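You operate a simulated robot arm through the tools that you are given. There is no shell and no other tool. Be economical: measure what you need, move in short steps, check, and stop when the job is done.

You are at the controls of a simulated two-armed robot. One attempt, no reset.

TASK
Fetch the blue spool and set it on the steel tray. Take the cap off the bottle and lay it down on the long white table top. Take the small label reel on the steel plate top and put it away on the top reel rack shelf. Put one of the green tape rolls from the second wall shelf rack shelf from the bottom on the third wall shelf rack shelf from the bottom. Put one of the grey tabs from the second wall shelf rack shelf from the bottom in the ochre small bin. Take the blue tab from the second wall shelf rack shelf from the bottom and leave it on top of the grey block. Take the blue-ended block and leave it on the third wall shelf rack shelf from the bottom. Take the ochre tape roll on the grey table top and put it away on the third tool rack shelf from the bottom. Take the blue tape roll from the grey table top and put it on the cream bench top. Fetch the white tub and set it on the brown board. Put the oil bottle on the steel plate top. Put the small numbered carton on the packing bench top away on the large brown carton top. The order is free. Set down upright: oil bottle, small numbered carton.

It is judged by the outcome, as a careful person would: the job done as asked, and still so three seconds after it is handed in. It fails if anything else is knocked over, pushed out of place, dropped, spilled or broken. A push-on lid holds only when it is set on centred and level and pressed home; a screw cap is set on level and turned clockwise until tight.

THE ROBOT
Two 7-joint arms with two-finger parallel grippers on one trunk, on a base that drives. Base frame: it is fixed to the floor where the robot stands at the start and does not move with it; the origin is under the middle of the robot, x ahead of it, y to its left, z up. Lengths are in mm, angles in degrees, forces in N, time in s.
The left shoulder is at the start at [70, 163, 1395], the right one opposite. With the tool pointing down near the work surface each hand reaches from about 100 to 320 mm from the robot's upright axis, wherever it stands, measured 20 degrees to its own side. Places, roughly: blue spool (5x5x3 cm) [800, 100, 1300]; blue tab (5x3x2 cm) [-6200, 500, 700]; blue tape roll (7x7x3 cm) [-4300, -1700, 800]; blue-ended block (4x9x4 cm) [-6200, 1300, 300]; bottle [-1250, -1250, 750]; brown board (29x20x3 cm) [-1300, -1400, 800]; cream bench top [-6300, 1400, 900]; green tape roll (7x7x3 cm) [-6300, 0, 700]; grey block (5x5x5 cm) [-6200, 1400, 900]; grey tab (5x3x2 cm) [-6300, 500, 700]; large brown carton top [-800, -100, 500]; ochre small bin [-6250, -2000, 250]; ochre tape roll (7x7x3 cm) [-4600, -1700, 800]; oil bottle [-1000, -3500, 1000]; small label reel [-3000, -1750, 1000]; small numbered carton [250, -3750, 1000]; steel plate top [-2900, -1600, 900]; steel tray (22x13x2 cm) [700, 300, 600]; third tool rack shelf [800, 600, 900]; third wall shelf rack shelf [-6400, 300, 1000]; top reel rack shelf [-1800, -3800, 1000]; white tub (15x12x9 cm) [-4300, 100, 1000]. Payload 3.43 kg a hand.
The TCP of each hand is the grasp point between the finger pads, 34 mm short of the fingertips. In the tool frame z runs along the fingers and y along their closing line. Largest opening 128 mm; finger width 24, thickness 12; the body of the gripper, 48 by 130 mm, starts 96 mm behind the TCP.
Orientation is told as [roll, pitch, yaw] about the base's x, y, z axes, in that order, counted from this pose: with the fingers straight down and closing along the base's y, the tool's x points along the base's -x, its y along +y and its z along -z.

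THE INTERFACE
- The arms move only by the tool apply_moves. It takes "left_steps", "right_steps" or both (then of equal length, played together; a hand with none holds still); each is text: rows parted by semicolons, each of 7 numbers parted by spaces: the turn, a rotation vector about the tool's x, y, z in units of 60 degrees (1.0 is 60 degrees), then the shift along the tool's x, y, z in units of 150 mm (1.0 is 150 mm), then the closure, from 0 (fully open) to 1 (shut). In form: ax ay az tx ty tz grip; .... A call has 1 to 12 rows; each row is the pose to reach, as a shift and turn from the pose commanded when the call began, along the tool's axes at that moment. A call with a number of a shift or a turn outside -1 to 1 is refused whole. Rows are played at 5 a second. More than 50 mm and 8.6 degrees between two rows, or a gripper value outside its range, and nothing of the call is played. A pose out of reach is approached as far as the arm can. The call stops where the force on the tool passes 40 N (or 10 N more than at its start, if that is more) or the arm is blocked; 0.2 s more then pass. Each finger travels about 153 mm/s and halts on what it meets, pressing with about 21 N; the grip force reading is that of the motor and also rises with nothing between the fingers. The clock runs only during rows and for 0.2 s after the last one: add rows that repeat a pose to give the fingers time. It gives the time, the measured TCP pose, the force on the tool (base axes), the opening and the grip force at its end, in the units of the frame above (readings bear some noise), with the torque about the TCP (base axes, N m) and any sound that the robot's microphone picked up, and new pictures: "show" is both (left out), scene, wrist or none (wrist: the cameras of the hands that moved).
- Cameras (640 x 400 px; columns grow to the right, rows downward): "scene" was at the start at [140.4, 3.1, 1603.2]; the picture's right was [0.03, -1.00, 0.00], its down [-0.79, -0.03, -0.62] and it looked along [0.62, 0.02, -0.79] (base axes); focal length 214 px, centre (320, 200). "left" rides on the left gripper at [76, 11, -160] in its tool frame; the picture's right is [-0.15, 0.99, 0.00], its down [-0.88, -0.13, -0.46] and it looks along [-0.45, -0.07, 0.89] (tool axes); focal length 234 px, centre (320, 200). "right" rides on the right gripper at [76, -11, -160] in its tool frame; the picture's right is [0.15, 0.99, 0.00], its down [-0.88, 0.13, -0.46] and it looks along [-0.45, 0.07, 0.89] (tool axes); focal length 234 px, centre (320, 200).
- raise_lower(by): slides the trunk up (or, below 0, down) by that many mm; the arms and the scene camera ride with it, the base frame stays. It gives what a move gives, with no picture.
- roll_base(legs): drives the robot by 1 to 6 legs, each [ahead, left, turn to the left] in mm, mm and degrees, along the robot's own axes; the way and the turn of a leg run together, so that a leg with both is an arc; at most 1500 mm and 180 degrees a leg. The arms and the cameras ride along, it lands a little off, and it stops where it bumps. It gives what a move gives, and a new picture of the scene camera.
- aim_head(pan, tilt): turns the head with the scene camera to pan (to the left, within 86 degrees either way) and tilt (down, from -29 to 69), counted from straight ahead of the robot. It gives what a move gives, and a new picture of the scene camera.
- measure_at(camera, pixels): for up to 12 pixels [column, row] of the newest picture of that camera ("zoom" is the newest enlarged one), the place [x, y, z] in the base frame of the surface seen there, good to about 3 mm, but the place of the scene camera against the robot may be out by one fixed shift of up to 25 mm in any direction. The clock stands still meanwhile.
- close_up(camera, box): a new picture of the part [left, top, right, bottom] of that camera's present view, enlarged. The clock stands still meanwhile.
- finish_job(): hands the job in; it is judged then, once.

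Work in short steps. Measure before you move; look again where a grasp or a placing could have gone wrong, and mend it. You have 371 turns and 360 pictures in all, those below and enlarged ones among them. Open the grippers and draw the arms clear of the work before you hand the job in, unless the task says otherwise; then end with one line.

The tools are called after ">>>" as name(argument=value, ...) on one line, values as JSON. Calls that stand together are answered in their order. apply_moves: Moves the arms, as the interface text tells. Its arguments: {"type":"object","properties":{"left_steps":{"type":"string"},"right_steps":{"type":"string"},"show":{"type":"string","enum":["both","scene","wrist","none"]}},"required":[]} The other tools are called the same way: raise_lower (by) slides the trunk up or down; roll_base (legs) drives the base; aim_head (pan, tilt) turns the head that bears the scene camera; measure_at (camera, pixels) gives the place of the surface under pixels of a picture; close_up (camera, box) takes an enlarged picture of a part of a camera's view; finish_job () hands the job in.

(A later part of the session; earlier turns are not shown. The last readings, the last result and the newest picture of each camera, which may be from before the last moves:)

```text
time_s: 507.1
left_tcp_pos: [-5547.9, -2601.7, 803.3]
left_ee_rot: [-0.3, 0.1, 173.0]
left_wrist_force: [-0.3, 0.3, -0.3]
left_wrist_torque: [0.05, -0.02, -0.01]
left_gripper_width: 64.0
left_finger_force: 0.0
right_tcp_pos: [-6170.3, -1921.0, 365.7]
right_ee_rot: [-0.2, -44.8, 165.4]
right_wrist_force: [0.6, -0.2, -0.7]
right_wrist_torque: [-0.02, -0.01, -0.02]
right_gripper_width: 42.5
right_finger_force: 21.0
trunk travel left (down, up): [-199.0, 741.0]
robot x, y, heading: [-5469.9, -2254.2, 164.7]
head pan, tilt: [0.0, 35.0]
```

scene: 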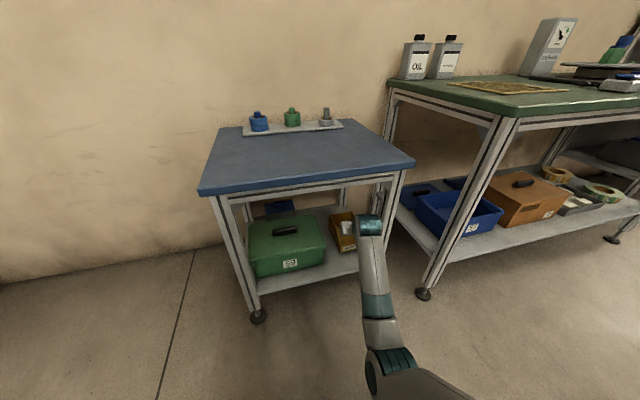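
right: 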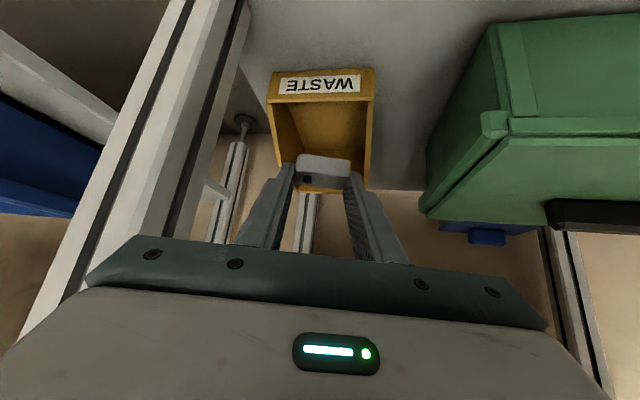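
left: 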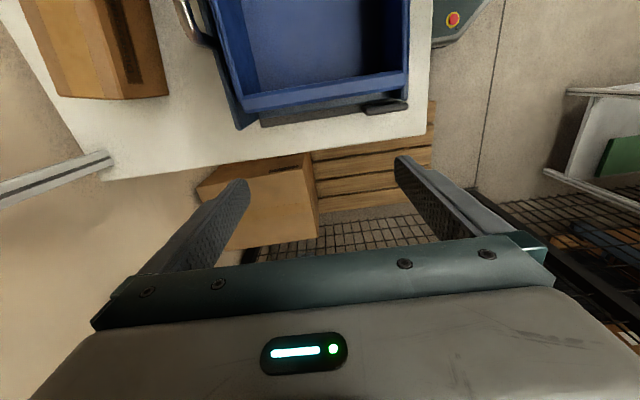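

Well lined up. I move 144 mm along the tool into the bin.

>>> apply_moves(right_steps="0 0 0 0 0.02 0.25 0.85; 0 0 0 0 0.028 0.5 0.85; 0 0 0 0.01 0.028 0.7 0.85; 0 0 0 0.02 0.028 0.85 0.85; 0 0 0 0.02 0.028 0.95 0.85; 0 0 0 0.02 0.028 0.95 0.85", show="wrist")

```text
time_s: 508.5
left_tcp_pos: [-5547.7, -2601.0, 801.8]
left_ee_rot: [-0.2, 0.2, 172.9]
left_wrist_force: [-0.1, 0.0, 0.1]
left_wrist_torque: [0.04, 0.0, 0.01]
left_gripper_width: 63.7
left_finger_force: 0.1
right_tcp_pos: [-6267.2, -1900.0, 261.3]
right_ee_rot: [-0.1, -44.8, 165.3]
right_wrist_force: [-0.3, -0.4, -0.6]
right_wrist_torque: [0.04, -0.02, 0.01]
right_gripper_width: 42.6
right_finger_force: 20.8
trunk travel left (down, up): [-199.0, 741.0]
robot x, y, heading: [-5464.5, -2252.9, 164.5]
head pan, tilt: [0.0, 35.0]
```

right: 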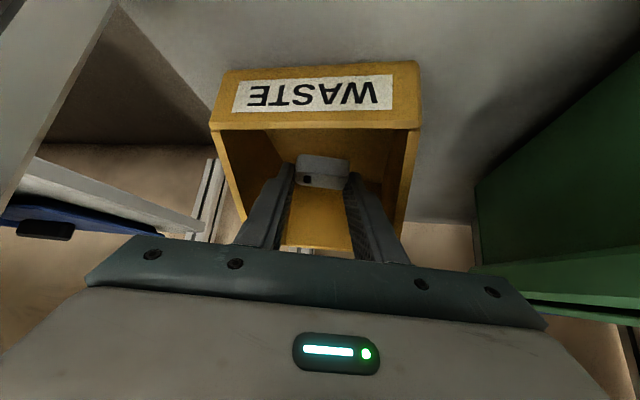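

The tab is inside the bin. I lower ~12 mm more, open a little and retreat.

>>> apply_moves(right_steps="0 0 0 0.03 0 0.03 0.85; 0 0 0 0.057 0 0.057 0.85; 0 0 0 0.057 0 0.057 0.6; 0 0 0 0.057 0 0.057 0.55; 0 0 0 0.057 0 0.057 0.55; 0 0 0 0 0 -0.1 0.55; 0 0 0 0 0 -0.4 0.55; 0 0 0 0 0 -0.7 0.55; 0 0 0 0 0 -0.95 0.55; 0 0 0 0 0 -0.95 0.55", show="wrist")

```text
time_s: 510.7
left_tcp_pos: [-5548.9, -2601.2, 801.4]
left_ee_rot: [-0.1, 0.1, 172.9]
left_wrist_force: [-0.3, -0.3, -0.6]
left_wrist_torque: [0.02, 0.02, 0.01]
left_gripper_width: 63.8
left_finger_force: 0.0
right_tcp_pos: [-6170.0, -1927.4, 362.8]
right_ee_rot: [-0.1, -44.9, 165.3]
right_wrist_force: [0.1, -0.1, 0.4]
right_wrist_torque: [0.0, 0.01, 0.02]
right_gripper_width: 57.5
right_finger_force: 0.1
trunk travel left (down, up): [-199.0, 741.0]
robot x, y, heading: [-5470.1, -2252.8, 164.8]
head pan, tilt: [0.0, 35.0]
```

right: 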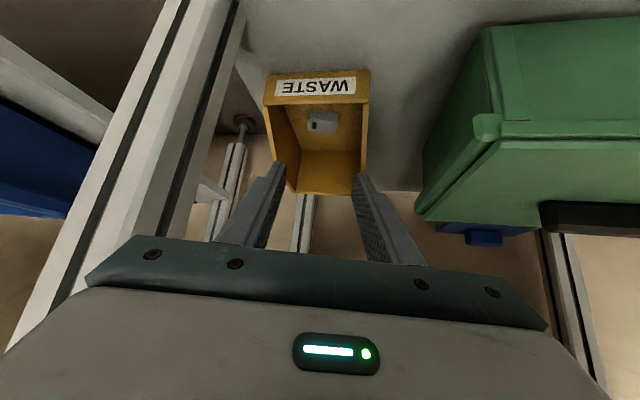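

The grey tab lies in the bin. Next the ochre roll: back out, raise, turn to +y, and move to the grey table.

>>> roll_base(legs=[[-250, 0, 0]])

>>> raise_lower(by=400)

>>> raise_lower(by=190)

>>> roll_base(legs=[[0, 0, -74.7], [-208, 0, 0], [0, -556, 0]])

>>> apply_moves(right_steps="0 0 0 0 0 0 0.2", show="wrist")

```text
time_s: 512.5
left_tcp_pos: [-5305.1, -2667.5, 802.0]
left_ee_rot: [-0.2, 0.1, 173.0]
left_wrist_force: [0.0, 0.2, 0.2]
left_wrist_torque: [0.0, 0.03, -0.02]
left_gripper_width: 64.1
left_finger_force: 0.0
right_tcp_pos: [-5929.6, -1993.6, 363.1]
right_ee_rot: [-0.1, -44.8, 165.4]
right_wrist_force: [-0.1, -1.0, 0.7]
right_wrist_torque: [0.02, -0.03, 0.01]
right_gripper_width: 57.5
right_finger_force: 0.0
trunk travel left (down, up): [-199.0, 741.0]
robot x, y, heading: [-5229.4, -2318.4, 164.4]
head pan, tilt: [0.0, 35.0]
```

scene: 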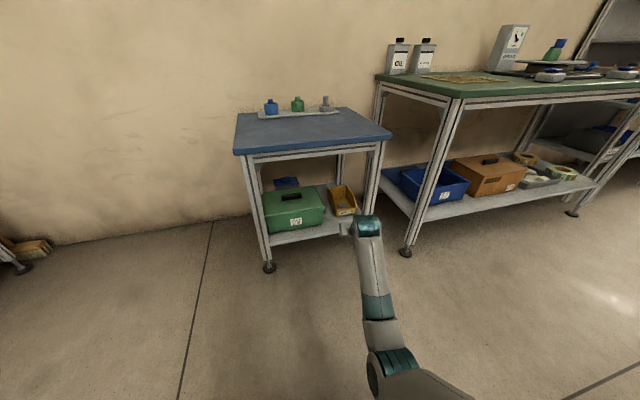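

```text
time_s: 516.4
left_tcp_pos: [-5305.7, -2667.7, 1202.1]
left_ee_rot: [-0.2, 0.1, 172.8]
left_wrist_force: [0.2, 0.1, -0.7]
left_wrist_torque: [-0.01, -0.01, -0.04]
left_gripper_width: 64.0
left_finger_force: 0.1
right_tcp_pos: [-5928.7, -1991.5, 762.4]
right_ee_rot: [-0.3, -44.8, 165.3]
right_wrist_force: [0.0, 0.4, -0.3]
right_wrist_torque: [0.02, -0.01, 0.01]
right_gripper_width: 57.6
right_finger_force: 0.1
trunk travel left (down, up): [-599.0, 341.0]
robot x, y, heading: [-5226.9, -2319.3, 164.7]
head pan, tilt: [0.0, 35.0]
```

```text
time_s: 518.5
left_tcp_pos: [-5306.0, -2668.0, 1392.1]
left_ee_rot: [-0.1, 0.1, 172.9]
left_wrist_force: [0.0, 0.0, 0.4]
left_wrist_torque: [0.03, -0.02, -0.01]
left_gripper_width: 63.8
left_finger_force: 0.0
right_tcp_pos: [-5929.3, -1992.7, 953.6]
right_ee_rot: [-0.1, -44.8, 165.3]
right_wrist_force: [-0.8, 0.3, -0.6]
right_wrist_torque: [0.04, 0.03, -0.01]
right_gripper_width: 57.6
right_finger_force: 0.1
trunk travel left (down, up): [-789.0, 151.0]
robot x, y, heading: [-5226.4, -2316.6, 164.7]
head pan, tilt: [0.0, 35.0]
```

```text
time_s: 526.1
left_tcp_pos: [-5032.3, -2545.6, 1392.2]
left_ee_rot: [-0.4, 0.1, 97.8]
left_wrist_force: [0.6, -0.2, 0.4]
left_wrist_torque: [0.02, 0.0, -0.01]
left_gripper_width: 63.9
left_finger_force: 0.0
right_tcp_pos: [-4540.1, -1771.9, 953.5]
right_ee_rot: [-0.1, -44.8, 90.1]
right_wrist_force: [-0.1, 0.5, -0.7]
right_wrist_torque: [-0.02, -0.02, -0.01]
right_gripper_width: 57.6
right_finger_force: 0.0
trunk travel left (down, up): [-789.0, 151.0]
robot x, y, heading: [-4673.7, -2528.9, 89.3]
head pan, tilt: [0.0, 35.0]
```

scene: 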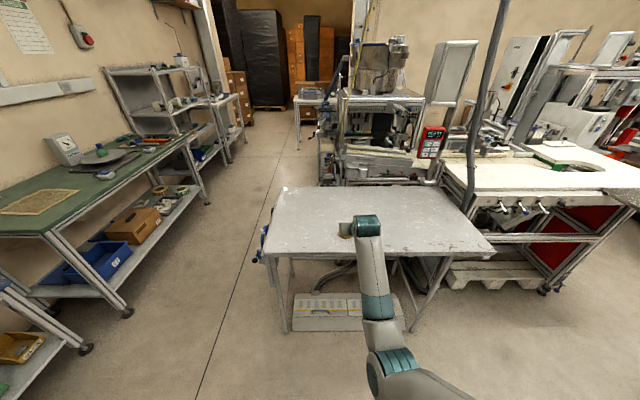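

```text
time_s: 526.5
left_tcp_pos: [-5032.5, -2545.5, 1390.9]
left_ee_rot: [-0.3, 0.1, 97.8]
left_wrist_force: [-0.3, -0.1, -0.3]
left_wrist_torque: [0.03, -0.02, 0.0]
left_gripper_width: 64.2
left_finger_force: 0.2
right_tcp_pos: [-4539.7, -1769.8, 952.7]
right_ee_rot: [-0.2, -44.9, 90.2]
right_wrist_force: [0.7, -0.7, -0.4]
right_wrist_torque: [0.0, -0.01, -0.02]
right_gripper_width: 102.4
right_finger_force: 0.1
trunk travel left (down, up): [-789.0, 151.0]
robot x, y, heading: [-4675.1, -2532.5, 89.6]
head pan, tilt: [0.0, 35.0]
```

right: 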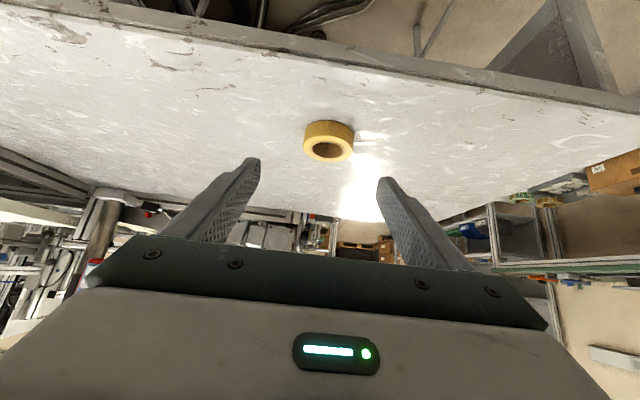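

>>> measure_at(camera="right", pixels=[[305, 140], [353, 142], [328, 128], [328, 160], [325, 175], [300, 110]])

```text
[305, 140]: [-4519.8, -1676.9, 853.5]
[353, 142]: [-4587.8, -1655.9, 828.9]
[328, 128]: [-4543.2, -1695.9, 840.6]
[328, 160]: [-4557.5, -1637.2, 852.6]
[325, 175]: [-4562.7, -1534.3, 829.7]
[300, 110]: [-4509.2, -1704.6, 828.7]
```

Ochre roll centre ≈(−4550,−1666), z 829–853. I approach along the tool, close and lift.

>>> apply_moves(right_steps="0 0 0 0 0.067 0.2 0.35; 0 0 0 0 0.067 0.45 0.35; 0 0 0 -0.014 0.067 0.7 0.35; 0 0 0 -0.014 0.067 0.844 0.35; 0 0 0 -0.014 0.067 0.844 0.35", show="wrist")

>>> apply_moves(right_steps="0 0 0 0 0 0 0.6; 0 0 0 0 0 0 0.7; 0 0 0 0 0 0 0.7; 0 0 0 -0.08 0 -0.08 0.7; 0 0 0 -0.2 0 -0.2 0.7; 0 0 0 -0.4 0 -0.4 0.7; 0 0 0 -0.6 0 -0.6 0.7; 0 0 0 -0.6 0 -0.6 0.7", show="wrist")

```text
time_s: 527.7
left_tcp_pos: [-5032.0, -2545.5, 1392.3]
left_ee_rot: [-0.3, 0.1, 97.7]
left_wrist_force: [-0.3, 0.9, -0.2]
left_wrist_torque: [-0.01, 0.0, 0.01]
left_gripper_width: 64.1
left_finger_force: 0.3
right_tcp_pos: [-4549.4, -1682.6, 865.0]
right_ee_rot: [-0.2, -44.8, 90.3]
right_wrist_force: [-0.5, -0.1, -0.5]
right_wrist_torque: [-0.01, 0.03, -0.04]
right_gripper_width: 83.3
right_finger_force: 0.1
trunk travel left (down, up): [-789.0, 151.0]
robot x, y, heading: [-4677.9, -2532.1, 89.6]
head pan, tilt: [0.0, 35.0]
```

right: 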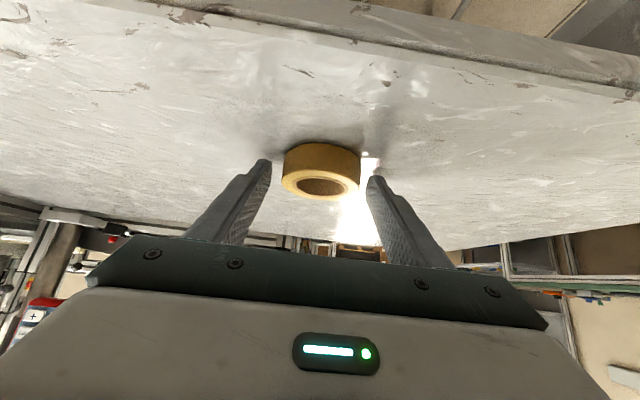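

```text
time_s: 529.5
left_tcp_pos: [-5032.1, -2546.1, 1391.9]
left_ee_rot: [-0.2, 0.1, 97.8]
left_wrist_force: [0.4, -0.2, -0.5]
left_wrist_torque: [-0.03, 0.02, 0.0]
left_gripper_width: 63.9
left_finger_force: 0.2
right_tcp_pos: [-4548.6, -1680.5, 990.9]
right_ee_rot: [-0.2, -44.8, 90.2]
right_wrist_force: [-0.2, 0.3, -0.2]
right_wrist_torque: [0.01, 0.02, 0.03]
right_gripper_width: 64.3
right_finger_force: 21.1
trunk travel left (down, up): [-789.0, 151.0]
robot x, y, heading: [-4678.9, -2529.6, 89.7]
head pan, tilt: [0.0, 35.0]
```

right: 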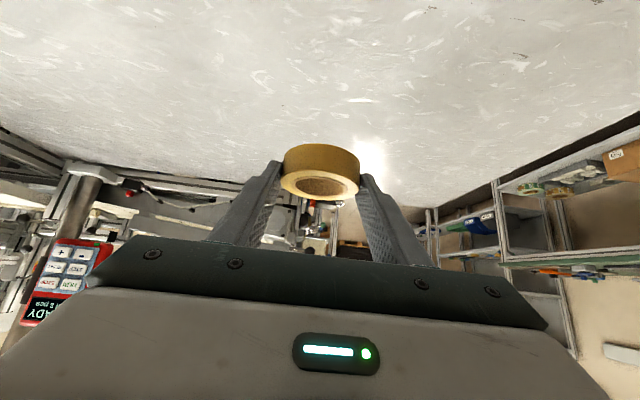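

Held. Now the long drive to the tool rack: first along the lane y≈−2530 to x≈−900.

>>> roll_base(legs=[[0, 0, -89.7], [1500, 0, 0], [1500, 0, 0], [780, 0, 0]])

```text
time_s: 551.6
left_tcp_pos: [-901.8, -2258.9, 1392.9]
left_ee_rot: [-0.1, 0.2, 6.8]
left_wrist_force: [-0.3, -0.7, -0.3]
left_wrist_torque: [0.01, -0.03, 0.0]
left_gripper_width: 64.0
left_finger_force: 0.1
right_tcp_pos: [-43.1, -2756.2, 991.1]
right_ee_rot: [-0.2, -44.8, -0.8]
right_wrist_force: [-0.5, -0.6, 0.3]
right_wrist_torque: [-0.03, 0.0, 0.0]
right_gripper_width: 64.1
right_finger_force: 21.1
trunk travel left (down, up): [-789.0, 151.0]
robot x, y, heading: [-895.3, -2615.2, -1.4]
head pan, tilt: [0.0, 35.0]
```

scene: 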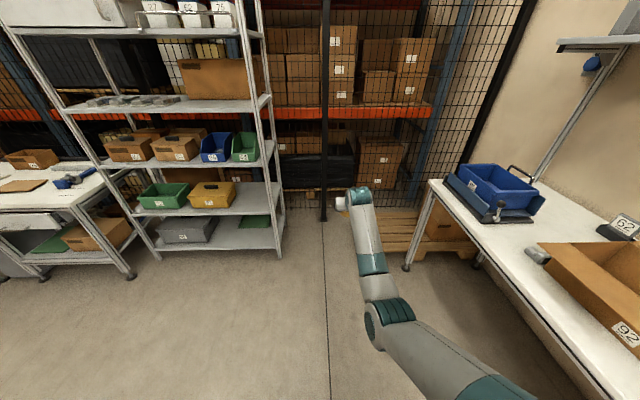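

>>> roll_base(legs=[[0, 0, 91.4], [0, -600, 0], [1500, 0, 0], [1000, 0, 0]])

```text
time_s: 570.8
left_tcp_pos: [-616.7, -114.3, 1392.9]
left_ee_rot: [-0.2, 0.1, 97.7]
left_wrist_force: [-0.1, 0.4, -0.1]
left_wrist_torque: [-0.01, 0.0, -0.03]
left_gripper_width: 63.8
left_finger_force: 0.1
right_tcp_pos: [-131.6, 751.6, 991.5]
right_ee_rot: [-0.1, -44.8, 90.1]
right_wrist_force: [0.4, -0.5, -1.0]
right_wrist_torque: [-0.04, -0.01, -0.01]
right_gripper_width: 63.9
right_finger_force: 21.2
trunk travel left (down, up): [-789.0, 151.0]
robot x, y, heading: [-260.4, -101.9, 89.6]
head pan, tilt: [0.0, 35.0]
```

scene: 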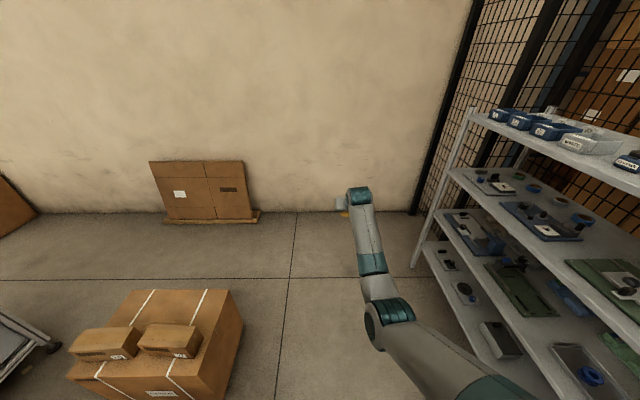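

>>> roll_base(legs=[[620, 0, 0], [0, 170, 0], [0, 0, -89.6]])

>>> close_up(camera="scene", box=[100, 120, 500, 330])

```text
time_s: 579.1
left_tcp_pos: [-448.8, 876.5, 1392.6]
left_ee_rot: [-0.2, 0.1, 9.5]
left_wrist_force: [-0.2, 0.2, 0.0]
left_wrist_torque: [-0.01, -0.01, -0.01]
left_gripper_width: 64.2
left_finger_force: 0.2
right_tcp_pos: [431.6, 421.6, 991.5]
right_ee_rot: [-0.2, -44.8, 1.9]
right_wrist_force: [0.4, 0.7, -0.4]
right_wrist_torque: [0.0, 0.03, 0.03]
right_gripper_width: 64.2
right_finger_force: 20.9
trunk travel left (down, up): [-789.0, 151.0]
robot x, y, heading: [-424.6, 516.4, 1.0]
head pan, tilt: [0.0, 35.0]
```

scene: 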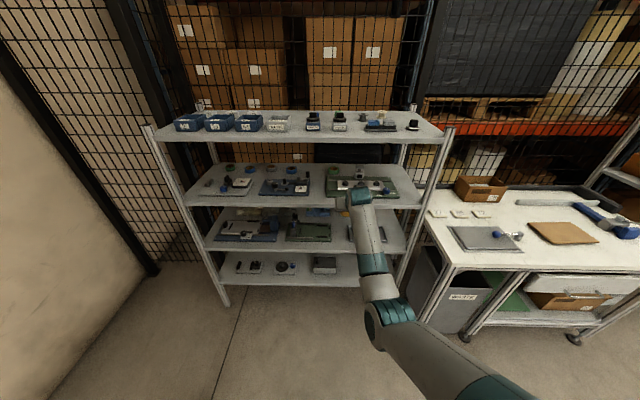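

```text
1.60 times, centred on (300, 225) of scene
```

zoom: 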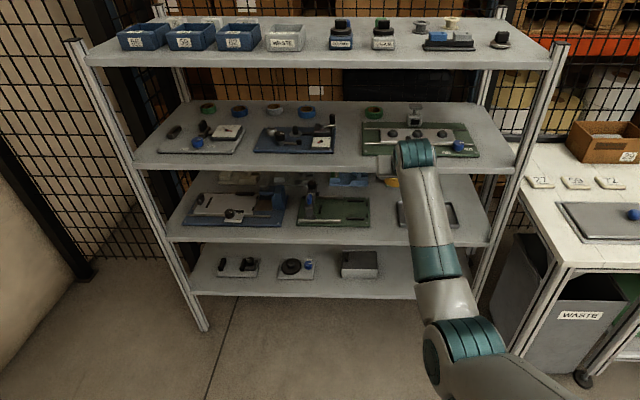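

>>> measure_at(camera="scene", pixels=[[307, 195], [327, 197], [317, 200], [316, 206], [317, 190], [260, 195], [252, 193], [405, 198], [415, 200], [195, 200], [317, 182], [206, 192]])

```text
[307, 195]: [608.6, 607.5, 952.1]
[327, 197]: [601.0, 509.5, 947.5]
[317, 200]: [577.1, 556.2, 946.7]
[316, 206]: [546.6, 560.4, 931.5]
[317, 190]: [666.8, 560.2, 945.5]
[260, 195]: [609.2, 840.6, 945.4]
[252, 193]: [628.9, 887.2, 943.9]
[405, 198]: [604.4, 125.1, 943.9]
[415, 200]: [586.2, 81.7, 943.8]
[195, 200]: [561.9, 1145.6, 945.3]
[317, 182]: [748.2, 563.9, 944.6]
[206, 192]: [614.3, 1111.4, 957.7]
```

The gap between the blue and the green board is y 510–607; I'll set the roll in its front at (590,558). Raise 40, align the base.

>>> raise_lower(by=45)

>>> roll_base(legs=[[0, 150, -1.2], [85, 0, 0]])

>>> apply_moves(right_steps="0 0 0 0 0 0 0.7", show="wrist")

```text
time_s: 580.0
left_tcp_pos: [-448.0, 876.1, 1436.8]
left_ee_rot: [-0.2, 0.0, 9.5]
left_wrist_force: [0.7, -0.5, 0.6]
left_wrist_torque: [0.0, 0.0, 0.01]
left_gripper_width: 63.9
left_finger_force: 0.0
right_tcp_pos: [430.9, 420.9, 1034.8]
right_ee_rot: [-0.1, -44.8, 1.9]
right_wrist_force: [0.4, -1.0, -0.5]
right_wrist_torque: [-0.01, 0.01, 0.0]
right_gripper_width: 64.4
right_finger_force: 20.7
trunk travel left (down, up): [-834.0, 106.0]
robot x, y, heading: [-422.5, 526.9, 1.5]
head pan, tilt: [0.0, 35.0]
```

```text
time_s: 582.0
left_tcp_pos: [-364.6, 1027.2, 1437.0]
left_ee_rot: [-0.4, 0.0, 8.4]
left_wrist_force: [-0.8, -0.2, -0.5]
left_wrist_torque: [-0.02, -0.03, -0.02]
left_gripper_width: 64.1
left_finger_force: 0.0
right_tcp_pos: [507.9, 556.7, 1039.0]
right_ee_rot: [-0.1, -45.1, 0.8]
right_wrist_force: [0.1, -0.2, -0.1]
right_wrist_torque: [0.01, 0.02, 0.03]
right_gripper_width: 64.2
right_finger_force: 20.7
trunk travel left (down, up): [-834.0, 106.0]
robot x, y, heading: [-346.0, 671.2, 0.3]
head pan, tilt: [0.0, 35.0]
```

scene: 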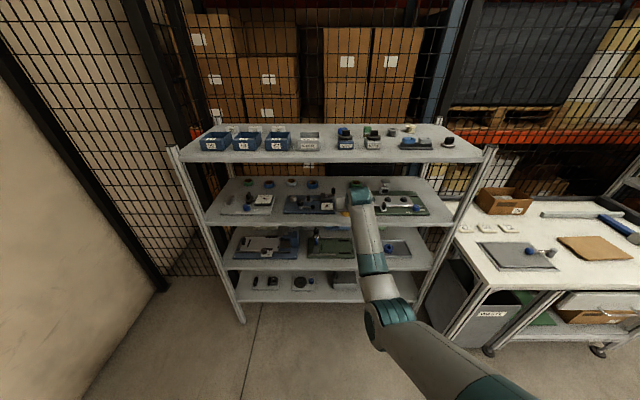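

```text
time_s: 582.4
left_tcp_pos: [-363.9, 1026.7, 1437.9]
left_ee_rot: [-0.2, -0.2, 8.4]
left_wrist_force: [-0.4, -0.5, -0.1]
left_wrist_torque: [0.01, -0.05, 0.05]
left_gripper_width: 64.1
left_finger_force: 0.1
right_tcp_pos: [508.5, 556.2, 1037.4]
right_ee_rot: [0.0, -44.9, 0.9]
right_wrist_force: [-1.1, 0.5, -0.8]
right_wrist_torque: [0.02, 0.0, -0.01]
right_gripper_width: 64.4
right_finger_force: 21.0
trunk travel left (down, up): [-834.0, 106.0]
robot x, y, heading: [-341.7, 671.3, 0.3]
head pan, tilt: [0.0, 35.0]
```

right: 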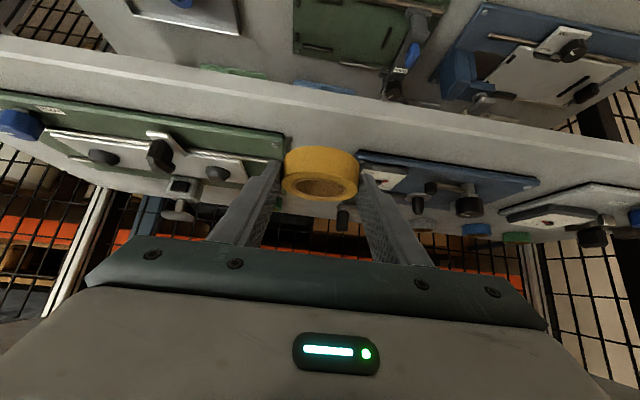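

>>> measure_at(camera="right", pixels=[[284, 140], [362, 160], [280, 120], [400, 140], [300, 120], [330, 130], [330, 110], [286, 150], [360, 150]])

```text
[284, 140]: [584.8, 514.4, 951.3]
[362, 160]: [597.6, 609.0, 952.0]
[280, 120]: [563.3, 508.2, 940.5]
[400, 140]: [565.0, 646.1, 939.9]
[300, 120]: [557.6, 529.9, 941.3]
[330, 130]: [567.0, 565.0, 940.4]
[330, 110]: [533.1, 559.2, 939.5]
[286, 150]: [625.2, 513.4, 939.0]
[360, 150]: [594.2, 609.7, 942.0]
```

Shelf z=940, gap y 514–608. I lower the roll to (572,561).

>>> apply_moves(right_steps="0 0 0 0 0.033 0.15 0.7; 0 0 0 0.02 0.033 0.3 0.7; 0 0 0 0.03 0.033 0.45 0.7; 0 0 0 0.036 0.033 0.51 0.7; 0 0 0 0.036 0.033 0.51 0.7", show="none")

>>> apply_moves(right_steps="0 0 0 0.01 0 0.01 0.7; 0 0 0 0.02 0 0.02 0.7; 0 0 0 0.02 0 0.02 0.7", show="wrist")

```text
time_s: 583.6
left_tcp_pos: [-360.6, 1028.2, 1437.1]
left_ee_rot: [-0.2, 0.0, 8.4]
left_wrist_force: [-0.9, 0.0, -0.2]
left_wrist_torque: [0.04, -0.06, 0.03]
left_gripper_width: 64.2
left_finger_force: 0.2
right_tcp_pos: [560.1, 562.3, 977.8]
right_ee_rot: [-0.1, -44.8, 0.7]
right_wrist_force: [0.2, -0.3, -0.3]
right_wrist_torque: [-0.03, 0.03, 0.01]
right_gripper_width: 64.1
right_finger_force: 20.7
trunk travel left (down, up): [-834.0, 106.0]
robot x, y, heading: [-343.0, 672.6, 0.4]
head pan, tilt: [0.0, 35.0]
```

```text
time_s: 584.4
left_tcp_pos: [-360.6, 1029.2, 1435.8]
left_ee_rot: [-0.1, 0.0, 8.5]
left_wrist_force: [0.1, 0.6, 0.4]
left_wrist_torque: [0.0, 0.0, 0.04]
left_gripper_width: 63.8
left_finger_force: 0.0
right_tcp_pos: [561.2, 561.6, 974.8]
right_ee_rot: [0.0, -45.0, 0.8]
right_wrist_force: [0.4, 0.1, 3.8]
right_wrist_torque: [0.08, 0.03, 0.01]
right_gripper_width: 64.5
right_finger_force: 21.1
trunk travel left (down, up): [-834.0, 106.0]
robot x, y, heading: [-342.4, 673.2, 0.1]
head pan, tilt: [0.0, 35.0]
```

right: 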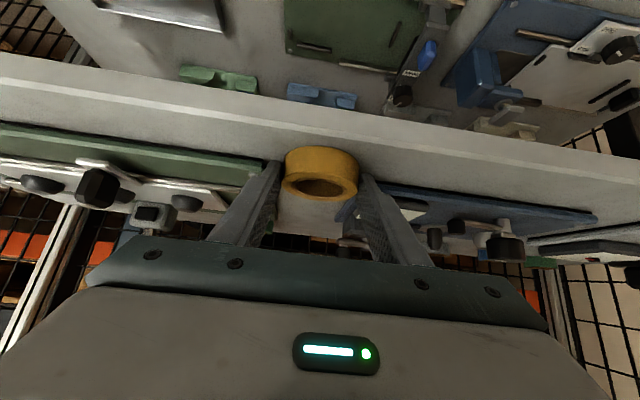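

Contact. Open slightly (each finger ~4 mm) and retreat.

>>> apply_moves(right_steps="0 0 0 0 0 0 0.47; 0 0 0 0 0 0 0.44; 0 0 0 0 0 0 0.44; 0 0 0 0 0 -0.2 0.44; 0 0 0 0 0 -0.45 0.44; 0 0 0 0 0 -0.7 0.44; 0 0 0 0 0 -0.7 0.44", show="wrist")

```text
time_s: 586.0
left_tcp_pos: [-360.8, 1029.2, 1437.0]
left_ee_rot: [-0.3, 0.1, 8.4]
left_wrist_force: [0.2, -0.3, 0.7]
left_wrist_torque: [-0.05, 0.02, 0.0]
left_gripper_width: 63.7
left_finger_force: 0.1
right_tcp_pos: [486.8, 560.4, 1047.5]
right_ee_rot: [-0.1, -44.9, 0.8]
right_wrist_force: [0.3, -0.5, -0.6]
right_wrist_torque: [-0.01, -0.03, 0.01]
right_gripper_width: 71.6
right_finger_force: 0.0
trunk travel left (down, up): [-834.0, 106.0]
robot x, y, heading: [-344.8, 671.3, 0.4]
head pan, tilt: [0.0, 35.0]
```

right: 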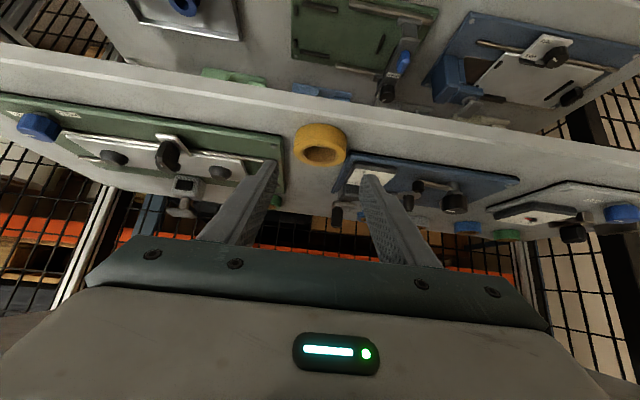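

The ochre roll is on the third shelf. Last: the white tub. I back off, turn round to face −x and go along the lane y≈1150 westwards for a look.

>>> roll_base(legs=[[-220, 0, 0], [0, 0, 179.6], [0, -430, 0], [1300, 0, 0]])

>>> aim_head(pan=0, tilt=15)

```text
time_s: 587.4
left_tcp_pos: [-494.3, 1028.3, 1437.7]
left_ee_rot: [-0.3, -0.2, 8.3]
left_wrist_force: [-0.4, 0.0, 0.1]
left_wrist_torque: [0.01, -0.12, 0.0]
left_gripper_width: 63.9
left_finger_force: 0.0
right_tcp_pos: [353.4, 559.2, 1050.4]
right_ee_rot: [-0.1, -45.0, 0.7]
right_wrist_force: [-0.5, -0.6, 0.2]
right_wrist_torque: [0.01, -0.02, -0.01]
right_gripper_width: 71.7
right_finger_force: 0.2
trunk travel left (down, up): [-834.0, 106.0]
robot x, y, heading: [-470.6, 671.0, 0.3]
head pan, tilt: [0.0, 35.0]
stopped in leg 1: the robot was blocked; the commanded pose is now the measured one
```

scene: 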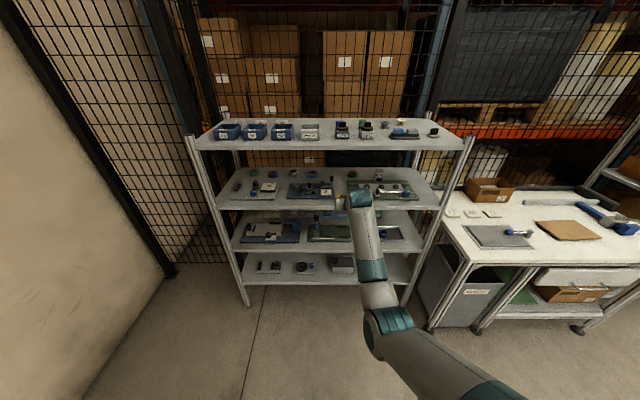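

```text
time_s: 588.2
left_tcp_pos: [-487.9, 1028.9, 1437.4]
left_ee_rot: [-0.3, 0.1, 8.3]
left_wrist_force: [-0.9, -0.6, -0.7]
left_wrist_torque: [0.01, 0.0, 0.01]
left_gripper_width: 63.9
left_finger_force: 0.1
right_tcp_pos: [359.8, 559.2, 1046.7]
right_ee_rot: [-0.1, -44.6, 0.7]
right_wrist_force: [0.6, -0.4, -0.6]
right_wrist_torque: [0.03, 0.0, 0.0]
right_gripper_width: 71.8
right_finger_force: 0.0
trunk travel left (down, up): [-834.0, 106.0]
robot x, y, heading: [-468.1, 670.7, -0.3]
head pan, tilt: [0.0, 15.0]
```

scene: 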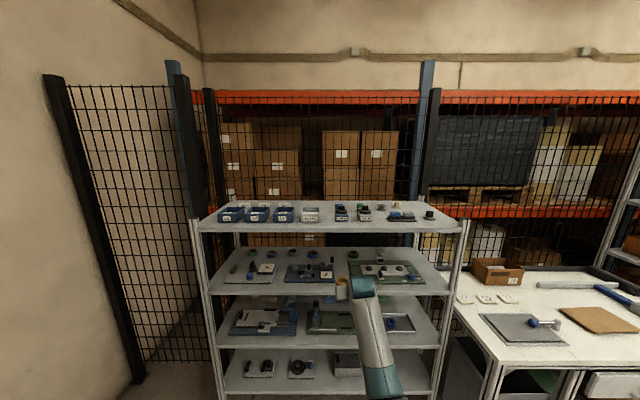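

I touched something behind (likely the strapped carton). I move forward 60, turn left, and look at it.

>>> roll_base(legs=[[60, 60, 0], [0, 0, 90]])

>>> aim_head(pan=80, tilt=40)

```text
time_s: 593.1
left_tcp_pos: [-764.3, 718.2, 1437.7]
left_ee_rot: [-0.1, 0.1, 98.2]
left_wrist_force: [-0.1, -0.5, 0.2]
left_wrist_torque: [0.01, -0.02, 0.03]
left_gripper_width: 64.1
left_finger_force: 0.2
right_tcp_pos: [-292.4, 1560.6, 1045.4]
right_ee_rot: [-0.1, -44.7, 90.5]
right_wrist_force: [-0.3, 0.2, -0.4]
right_wrist_torque: [0.02, -0.01, -0.01]
right_gripper_width: 71.8
right_finger_force: 0.2
trunk travel left (down, up): [-834.0, 106.0]
robot x, y, heading: [-409.0, 732.6, 89.7]
head pan, tilt: [0.0, 15.0]
```

scene: 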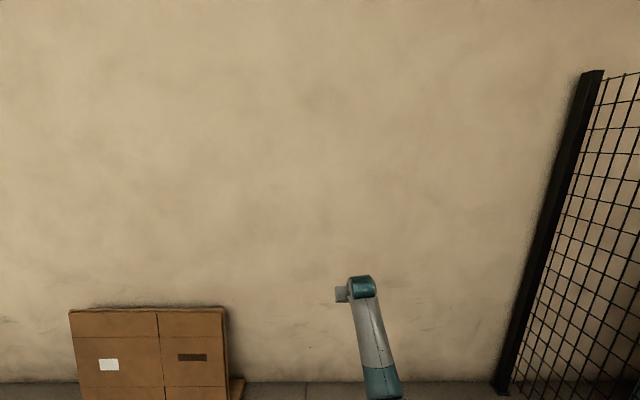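

```text
time_s: 594.6
left_tcp_pos: [-764.7, 718.3, 1437.2]
left_ee_rot: [-0.2, 0.1, 98.0]
left_wrist_force: [-0.6, 1.1, 0.0]
left_wrist_torque: [0.0, -0.01, 0.04]
left_gripper_width: 64.1
left_finger_force: 0.0
right_tcp_pos: [-293.4, 1561.0, 1045.4]
right_ee_rot: [-0.1, -44.6, 90.5]
right_wrist_force: [0.1, 0.1, -1.0]
right_wrist_torque: [-0.01, 0.0, -0.03]
right_gripper_width: 71.7
right_finger_force: 0.2
trunk travel left (down, up): [-834.0, 106.0]
robot x, y, heading: [-407.8, 731.0, 89.7]
head pan, tilt: [80.0, 40.0]
```

scene: 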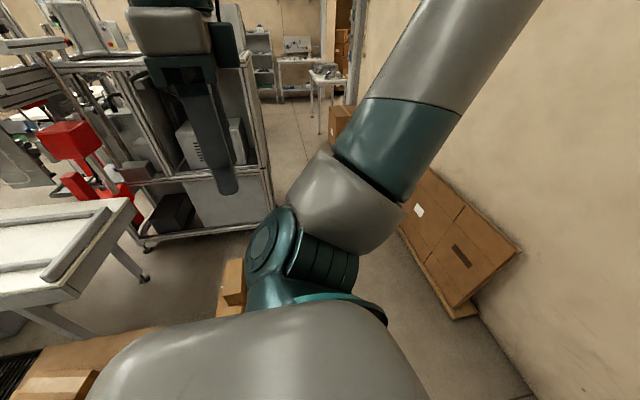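

>>> aim_head(pan=30, tilt=55)

>>> roll_base(legs=[[0, 0, 90]])

```text
time_s: 595.8
left_tcp_pos: [-766.2, 717.8, 1437.4]
left_ee_rot: [-0.1, 0.1, 98.1]
left_wrist_force: [0.0, 0.5, -0.7]
left_wrist_torque: [0.01, 0.01, -0.01]
left_gripper_width: 64.1
left_finger_force: 0.1
right_tcp_pos: [-292.5, 1562.5, 1046.0]
right_ee_rot: [-0.2, -44.5, 90.5]
right_wrist_force: [0.7, -0.8, -0.1]
right_wrist_torque: [0.01, -0.02, -0.03]
right_gripper_width: 71.8
right_finger_force: 0.2
trunk travel left (down, up): [-834.0, 106.0]
robot x, y, heading: [-407.7, 731.6, 89.7]
head pan, tilt: [30.0, 55.0]
```

scene: 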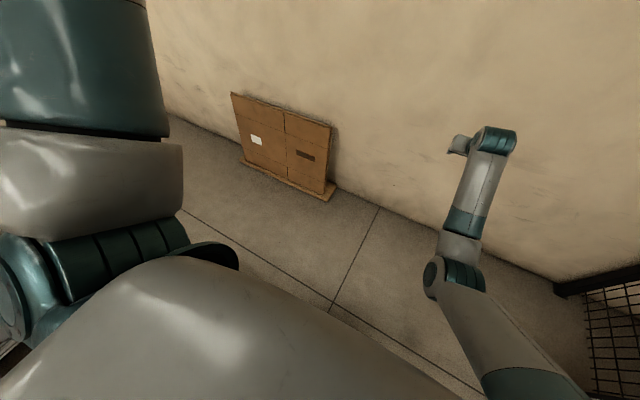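

```text
time_s: 600.0
left_tcp_pos: [-399.2, 376.7, 1436.8]
left_ee_rot: [-0.2, 0.1, -172.7]
left_wrist_force: [0.0, -0.3, -0.9]
left_wrist_torque: [-0.01, 0.01, 0.01]
left_gripper_width: 63.9
left_finger_force: 0.1
right_tcp_pos: [-1237.8, 861.5, 1046.1]
right_ee_rot: [0.0, -44.6, 179.7]
right_wrist_force: [0.3, 0.1, -0.2]
right_wrist_torque: [-0.03, 0.02, 0.01]
right_gripper_width: 71.8
right_finger_force: 0.1
trunk travel left (down, up): [-834.0, 106.0]
robot x, y, heading: [-410.8, 733.6, 179.0]
head pan, tilt: [30.0, 55.0]
```

scene: 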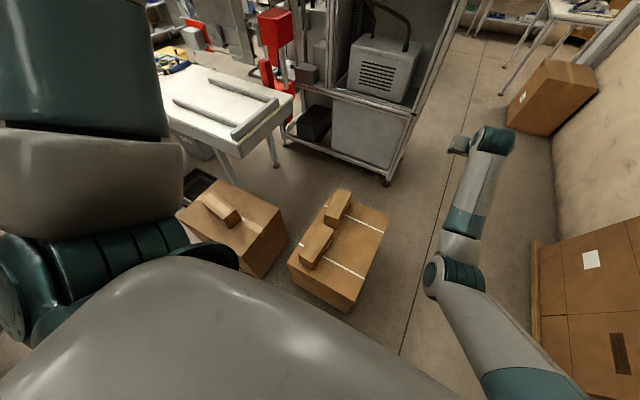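

>>> measure_at(camera="scene", pixels=[[345, 285], [290, 262], [388, 215], [332, 205], [248, 258], [285, 215], [180, 212], [330, 250], [345, 308]])

>>> close_up(camera="scene", box=[160, 160, 420, 330])

```text
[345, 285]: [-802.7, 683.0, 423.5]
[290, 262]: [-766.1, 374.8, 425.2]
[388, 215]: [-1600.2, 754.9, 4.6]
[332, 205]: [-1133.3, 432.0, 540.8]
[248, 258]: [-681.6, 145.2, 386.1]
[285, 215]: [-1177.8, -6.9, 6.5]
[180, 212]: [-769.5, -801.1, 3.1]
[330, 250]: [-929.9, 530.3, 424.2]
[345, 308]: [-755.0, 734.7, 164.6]
```

```text
2.35 times, centred on (290, 245) of scene
```

zoom: 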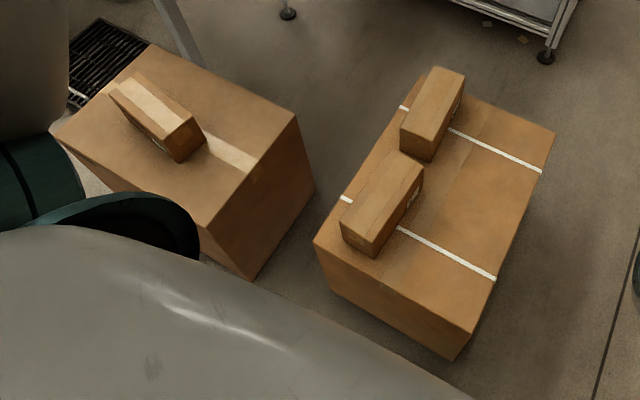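

The strapped carton and its small cartons are still in place (its edge is where I stopped). I sidestep to y≈1150 and drive west.

>>> aim_head(pan=0, tilt=20)

>>> roll_base(legs=[[0, -420, 1], [1400, 0, 0]])

```text
time_s: 601.0
left_tcp_pos: [-399.4, 376.5, 1437.5]
left_ee_rot: [-0.2, 0.1, -172.7]
left_wrist_force: [0.4, 0.5, 0.0]
left_wrist_torque: [0.02, 0.05, 0.0]
left_gripper_width: 63.8
left_finger_force: 0.0
right_tcp_pos: [-1236.3, 861.0, 1045.2]
right_ee_rot: [-0.1, -44.6, 179.7]
right_wrist_force: [0.3, 0.2, 0.4]
right_wrist_torque: [0.04, 0.01, -0.01]
right_gripper_width: 71.7
right_finger_force: 0.1
trunk travel left (down, up): [-834.0, 106.0]
robot x, y, heading: [-409.8, 734.4, 179.3]
head pan, tilt: [0.0, 20.0]
```

scene: 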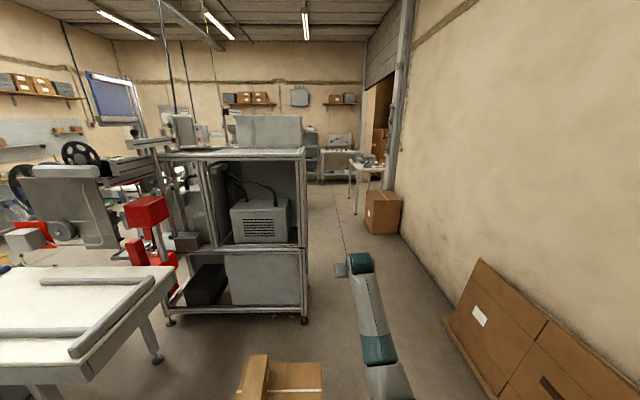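

```text
time_s: 610.2
left_tcp_pos: [-1798.0, 792.0, 1437.6]
left_ee_rot: [-0.2, 0.0, -171.8]
left_wrist_force: [0.2, -0.2, 0.8]
left_wrist_torque: [-0.03, 0.0, -0.01]
left_gripper_width: 64.1
left_finger_force: 0.0
right_tcp_pos: [-2643.9, 1262.9, 1046.3]
right_ee_rot: [-0.1, -44.6, -179.4]
right_wrist_force: [-0.2, -0.2, 0.6]
right_wrist_torque: [-0.03, -0.01, -0.01]
right_gripper_width: 71.7
right_finger_force: 0.0
trunk travel left (down, up): [-834.0, 106.0]
robot x, y, heading: [-1811.8, 1149.7, 180.0]
head pan, tilt: [0.0, 20.0]
```

scene: 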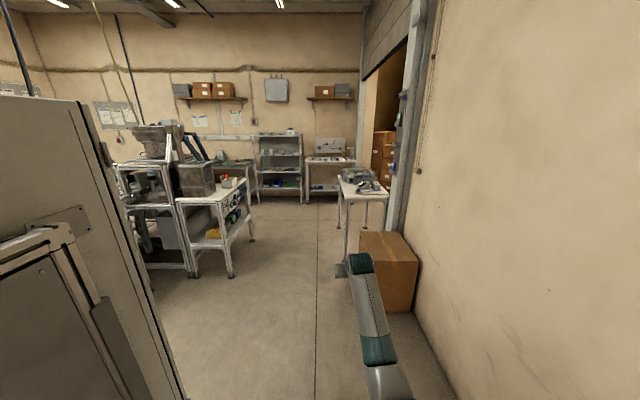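

>>> close_up(camera="scene", box=[100, 110, 290, 290])

>>> measure_at(camera="scene", pixels=[[230, 275], [205, 200], [245, 180], [222, 183], [190, 275], [400, 310], [345, 262], [195, 180], [335, 175]])

```text
2.22 times, centred on (195, 200) of scene
```

zoom: 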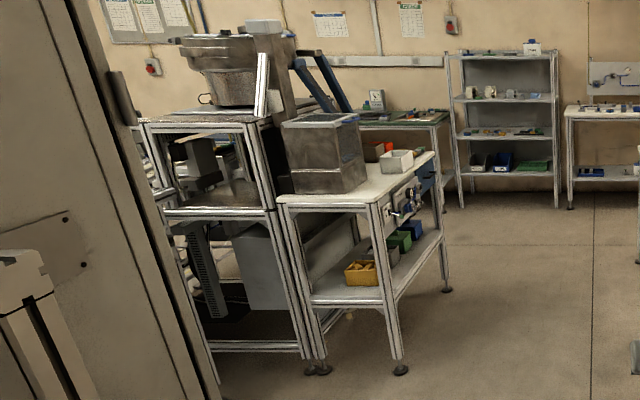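

```text
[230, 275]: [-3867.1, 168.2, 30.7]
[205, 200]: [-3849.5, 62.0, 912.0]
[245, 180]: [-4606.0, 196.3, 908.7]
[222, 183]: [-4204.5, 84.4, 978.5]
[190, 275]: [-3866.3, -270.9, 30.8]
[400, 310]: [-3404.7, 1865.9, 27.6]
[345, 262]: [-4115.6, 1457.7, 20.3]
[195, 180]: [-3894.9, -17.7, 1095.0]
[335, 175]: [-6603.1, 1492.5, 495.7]
```

The white tub is on that table at about (−4200,110), reachable from the north side (table edge y≈196). I drive on, turn to face −y and slide over to it.

>>> roll_base(legs=[[1500, 0, 0], [90, 80, 0], [0, 0, 90], [0, -700, 0]])

>>> aim_head(pan=-5, tilt=45)

```text
time_s: 625.8
left_tcp_pos: [-3751.8, 1082.6, 1436.8]
left_ee_rot: [-0.3, 0.2, -82.2]
left_wrist_force: [-0.1, 0.1, -0.3]
left_wrist_torque: [-0.01, 0.0, 0.01]
left_gripper_width: 64.3
left_finger_force: 0.1
right_tcp_pos: [-4226.6, 240.0, 1046.1]
right_ee_rot: [-0.3, -44.5, -89.6]
right_wrist_force: [0.8, 0.4, 0.1]
right_wrist_torque: [-0.05, -0.02, 0.01]
right_gripper_width: 71.9
right_finger_force: 0.0
trunk travel left (down, up): [-834.0, 106.0]
robot x, y, heading: [-4113.2, 1070.6, -90.2]
head pan, tilt: [0.0, 20.0]
```

scene: 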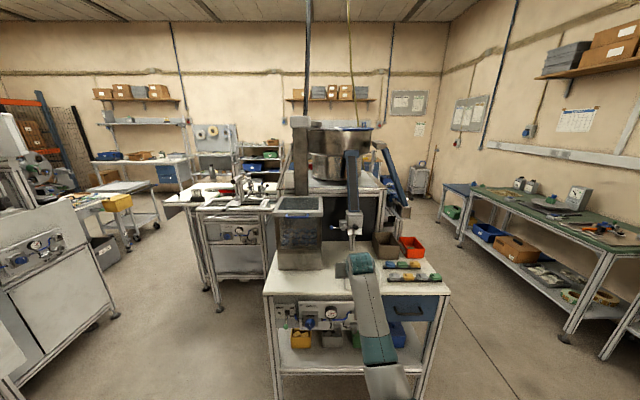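

```text
time_s: 626.6
left_tcp_pos: [-3753.1, 1082.4, 1437.5]
left_ee_rot: [-0.4, 0.2, -82.1]
left_wrist_force: [0.2, -0.1, 0.4]
left_wrist_torque: [-0.03, -0.01, -0.02]
left_gripper_width: 63.7
left_finger_force: 0.1
right_tcp_pos: [-4228.4, 239.9, 1047.3]
right_ee_rot: [-0.1, -44.6, -89.6]
right_wrist_force: [-0.8, -0.1, 0.1]
right_wrist_torque: [-0.03, -0.01, -0.01]
right_gripper_width: 71.4
right_finger_force: 0.1
trunk travel left (down, up): [-834.0, 106.0]
robot x, y, heading: [-4106.5, 1066.8, -90.3]
head pan, tilt: [-5.0, 45.0]
```

scene: 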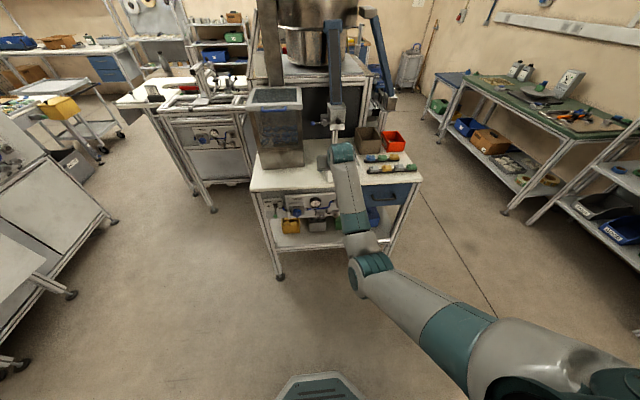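

>>> apply_moves(right_steps="0 0 0 0 0 0 0.1", show="wrist")

>>> close_up(camera="scene", box=[240, 80, 440, 240])

```text
time_s: 627.0
left_tcp_pos: [-3752.3, 1082.3, 1436.7]
left_ee_rot: [-0.1, 0.1, -82.1]
left_wrist_force: [0.0, -0.3, 0.5]
left_wrist_torque: [-0.02, 0.01, -0.02]
left_gripper_width: 63.8
left_finger_force: 0.1
right_tcp_pos: [-4228.8, 239.5, 1045.5]
right_ee_rot: [-0.1, -44.5, -89.6]
right_wrist_force: [0.5, -0.5, -0.6]
right_wrist_torque: [0.0, 0.01, -0.04]
right_gripper_width: 115.3
right_finger_force: 0.1
trunk travel left (down, up): [-834.0, 106.0]
robot x, y, heading: [-4107.2, 1065.8, -90.2]
head pan, tilt: [-5.0, 45.0]
```

right: 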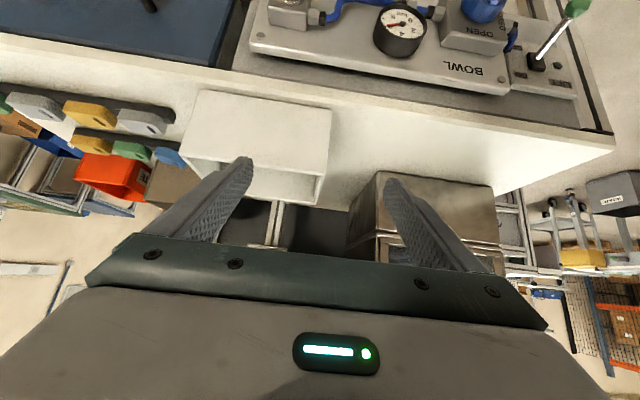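

```text
2.50 times, centred on (340, 160) of scene
```

zoom: 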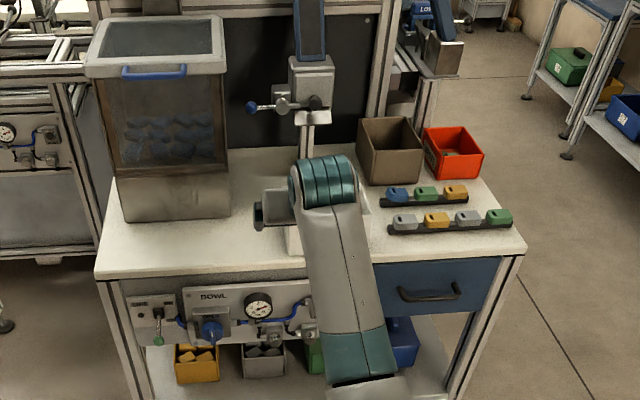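

>>> measure_at(camera="right", pixels=[[200, 95], [330, 112], [186, 155], [326, 175], [255, 165], [280, 178], [322, 195], [200, 168], [310, 195], [350, 150], [375, 180], [255, 110]])

>>> close_up(camera="right", box=[140, 70, 400, 250])

```text
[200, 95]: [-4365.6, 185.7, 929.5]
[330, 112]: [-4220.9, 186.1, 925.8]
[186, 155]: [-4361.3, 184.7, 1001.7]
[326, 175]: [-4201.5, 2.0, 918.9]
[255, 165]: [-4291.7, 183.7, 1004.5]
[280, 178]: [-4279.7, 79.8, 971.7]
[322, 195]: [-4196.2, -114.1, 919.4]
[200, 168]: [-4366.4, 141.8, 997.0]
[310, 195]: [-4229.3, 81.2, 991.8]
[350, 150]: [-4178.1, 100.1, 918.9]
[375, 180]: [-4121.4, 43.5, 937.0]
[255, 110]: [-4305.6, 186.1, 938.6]
```

```text
2.22 times, centred on (270, 160) of right
```

zoom: 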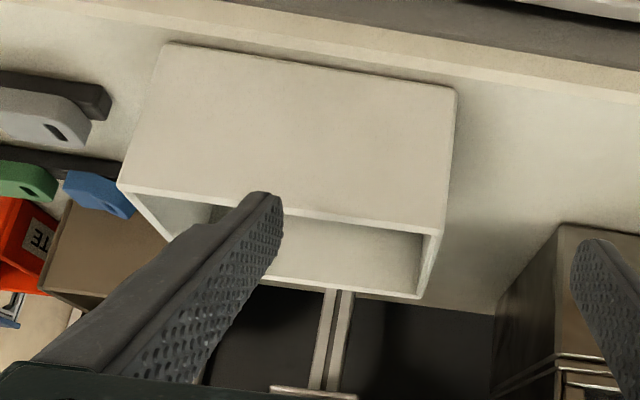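

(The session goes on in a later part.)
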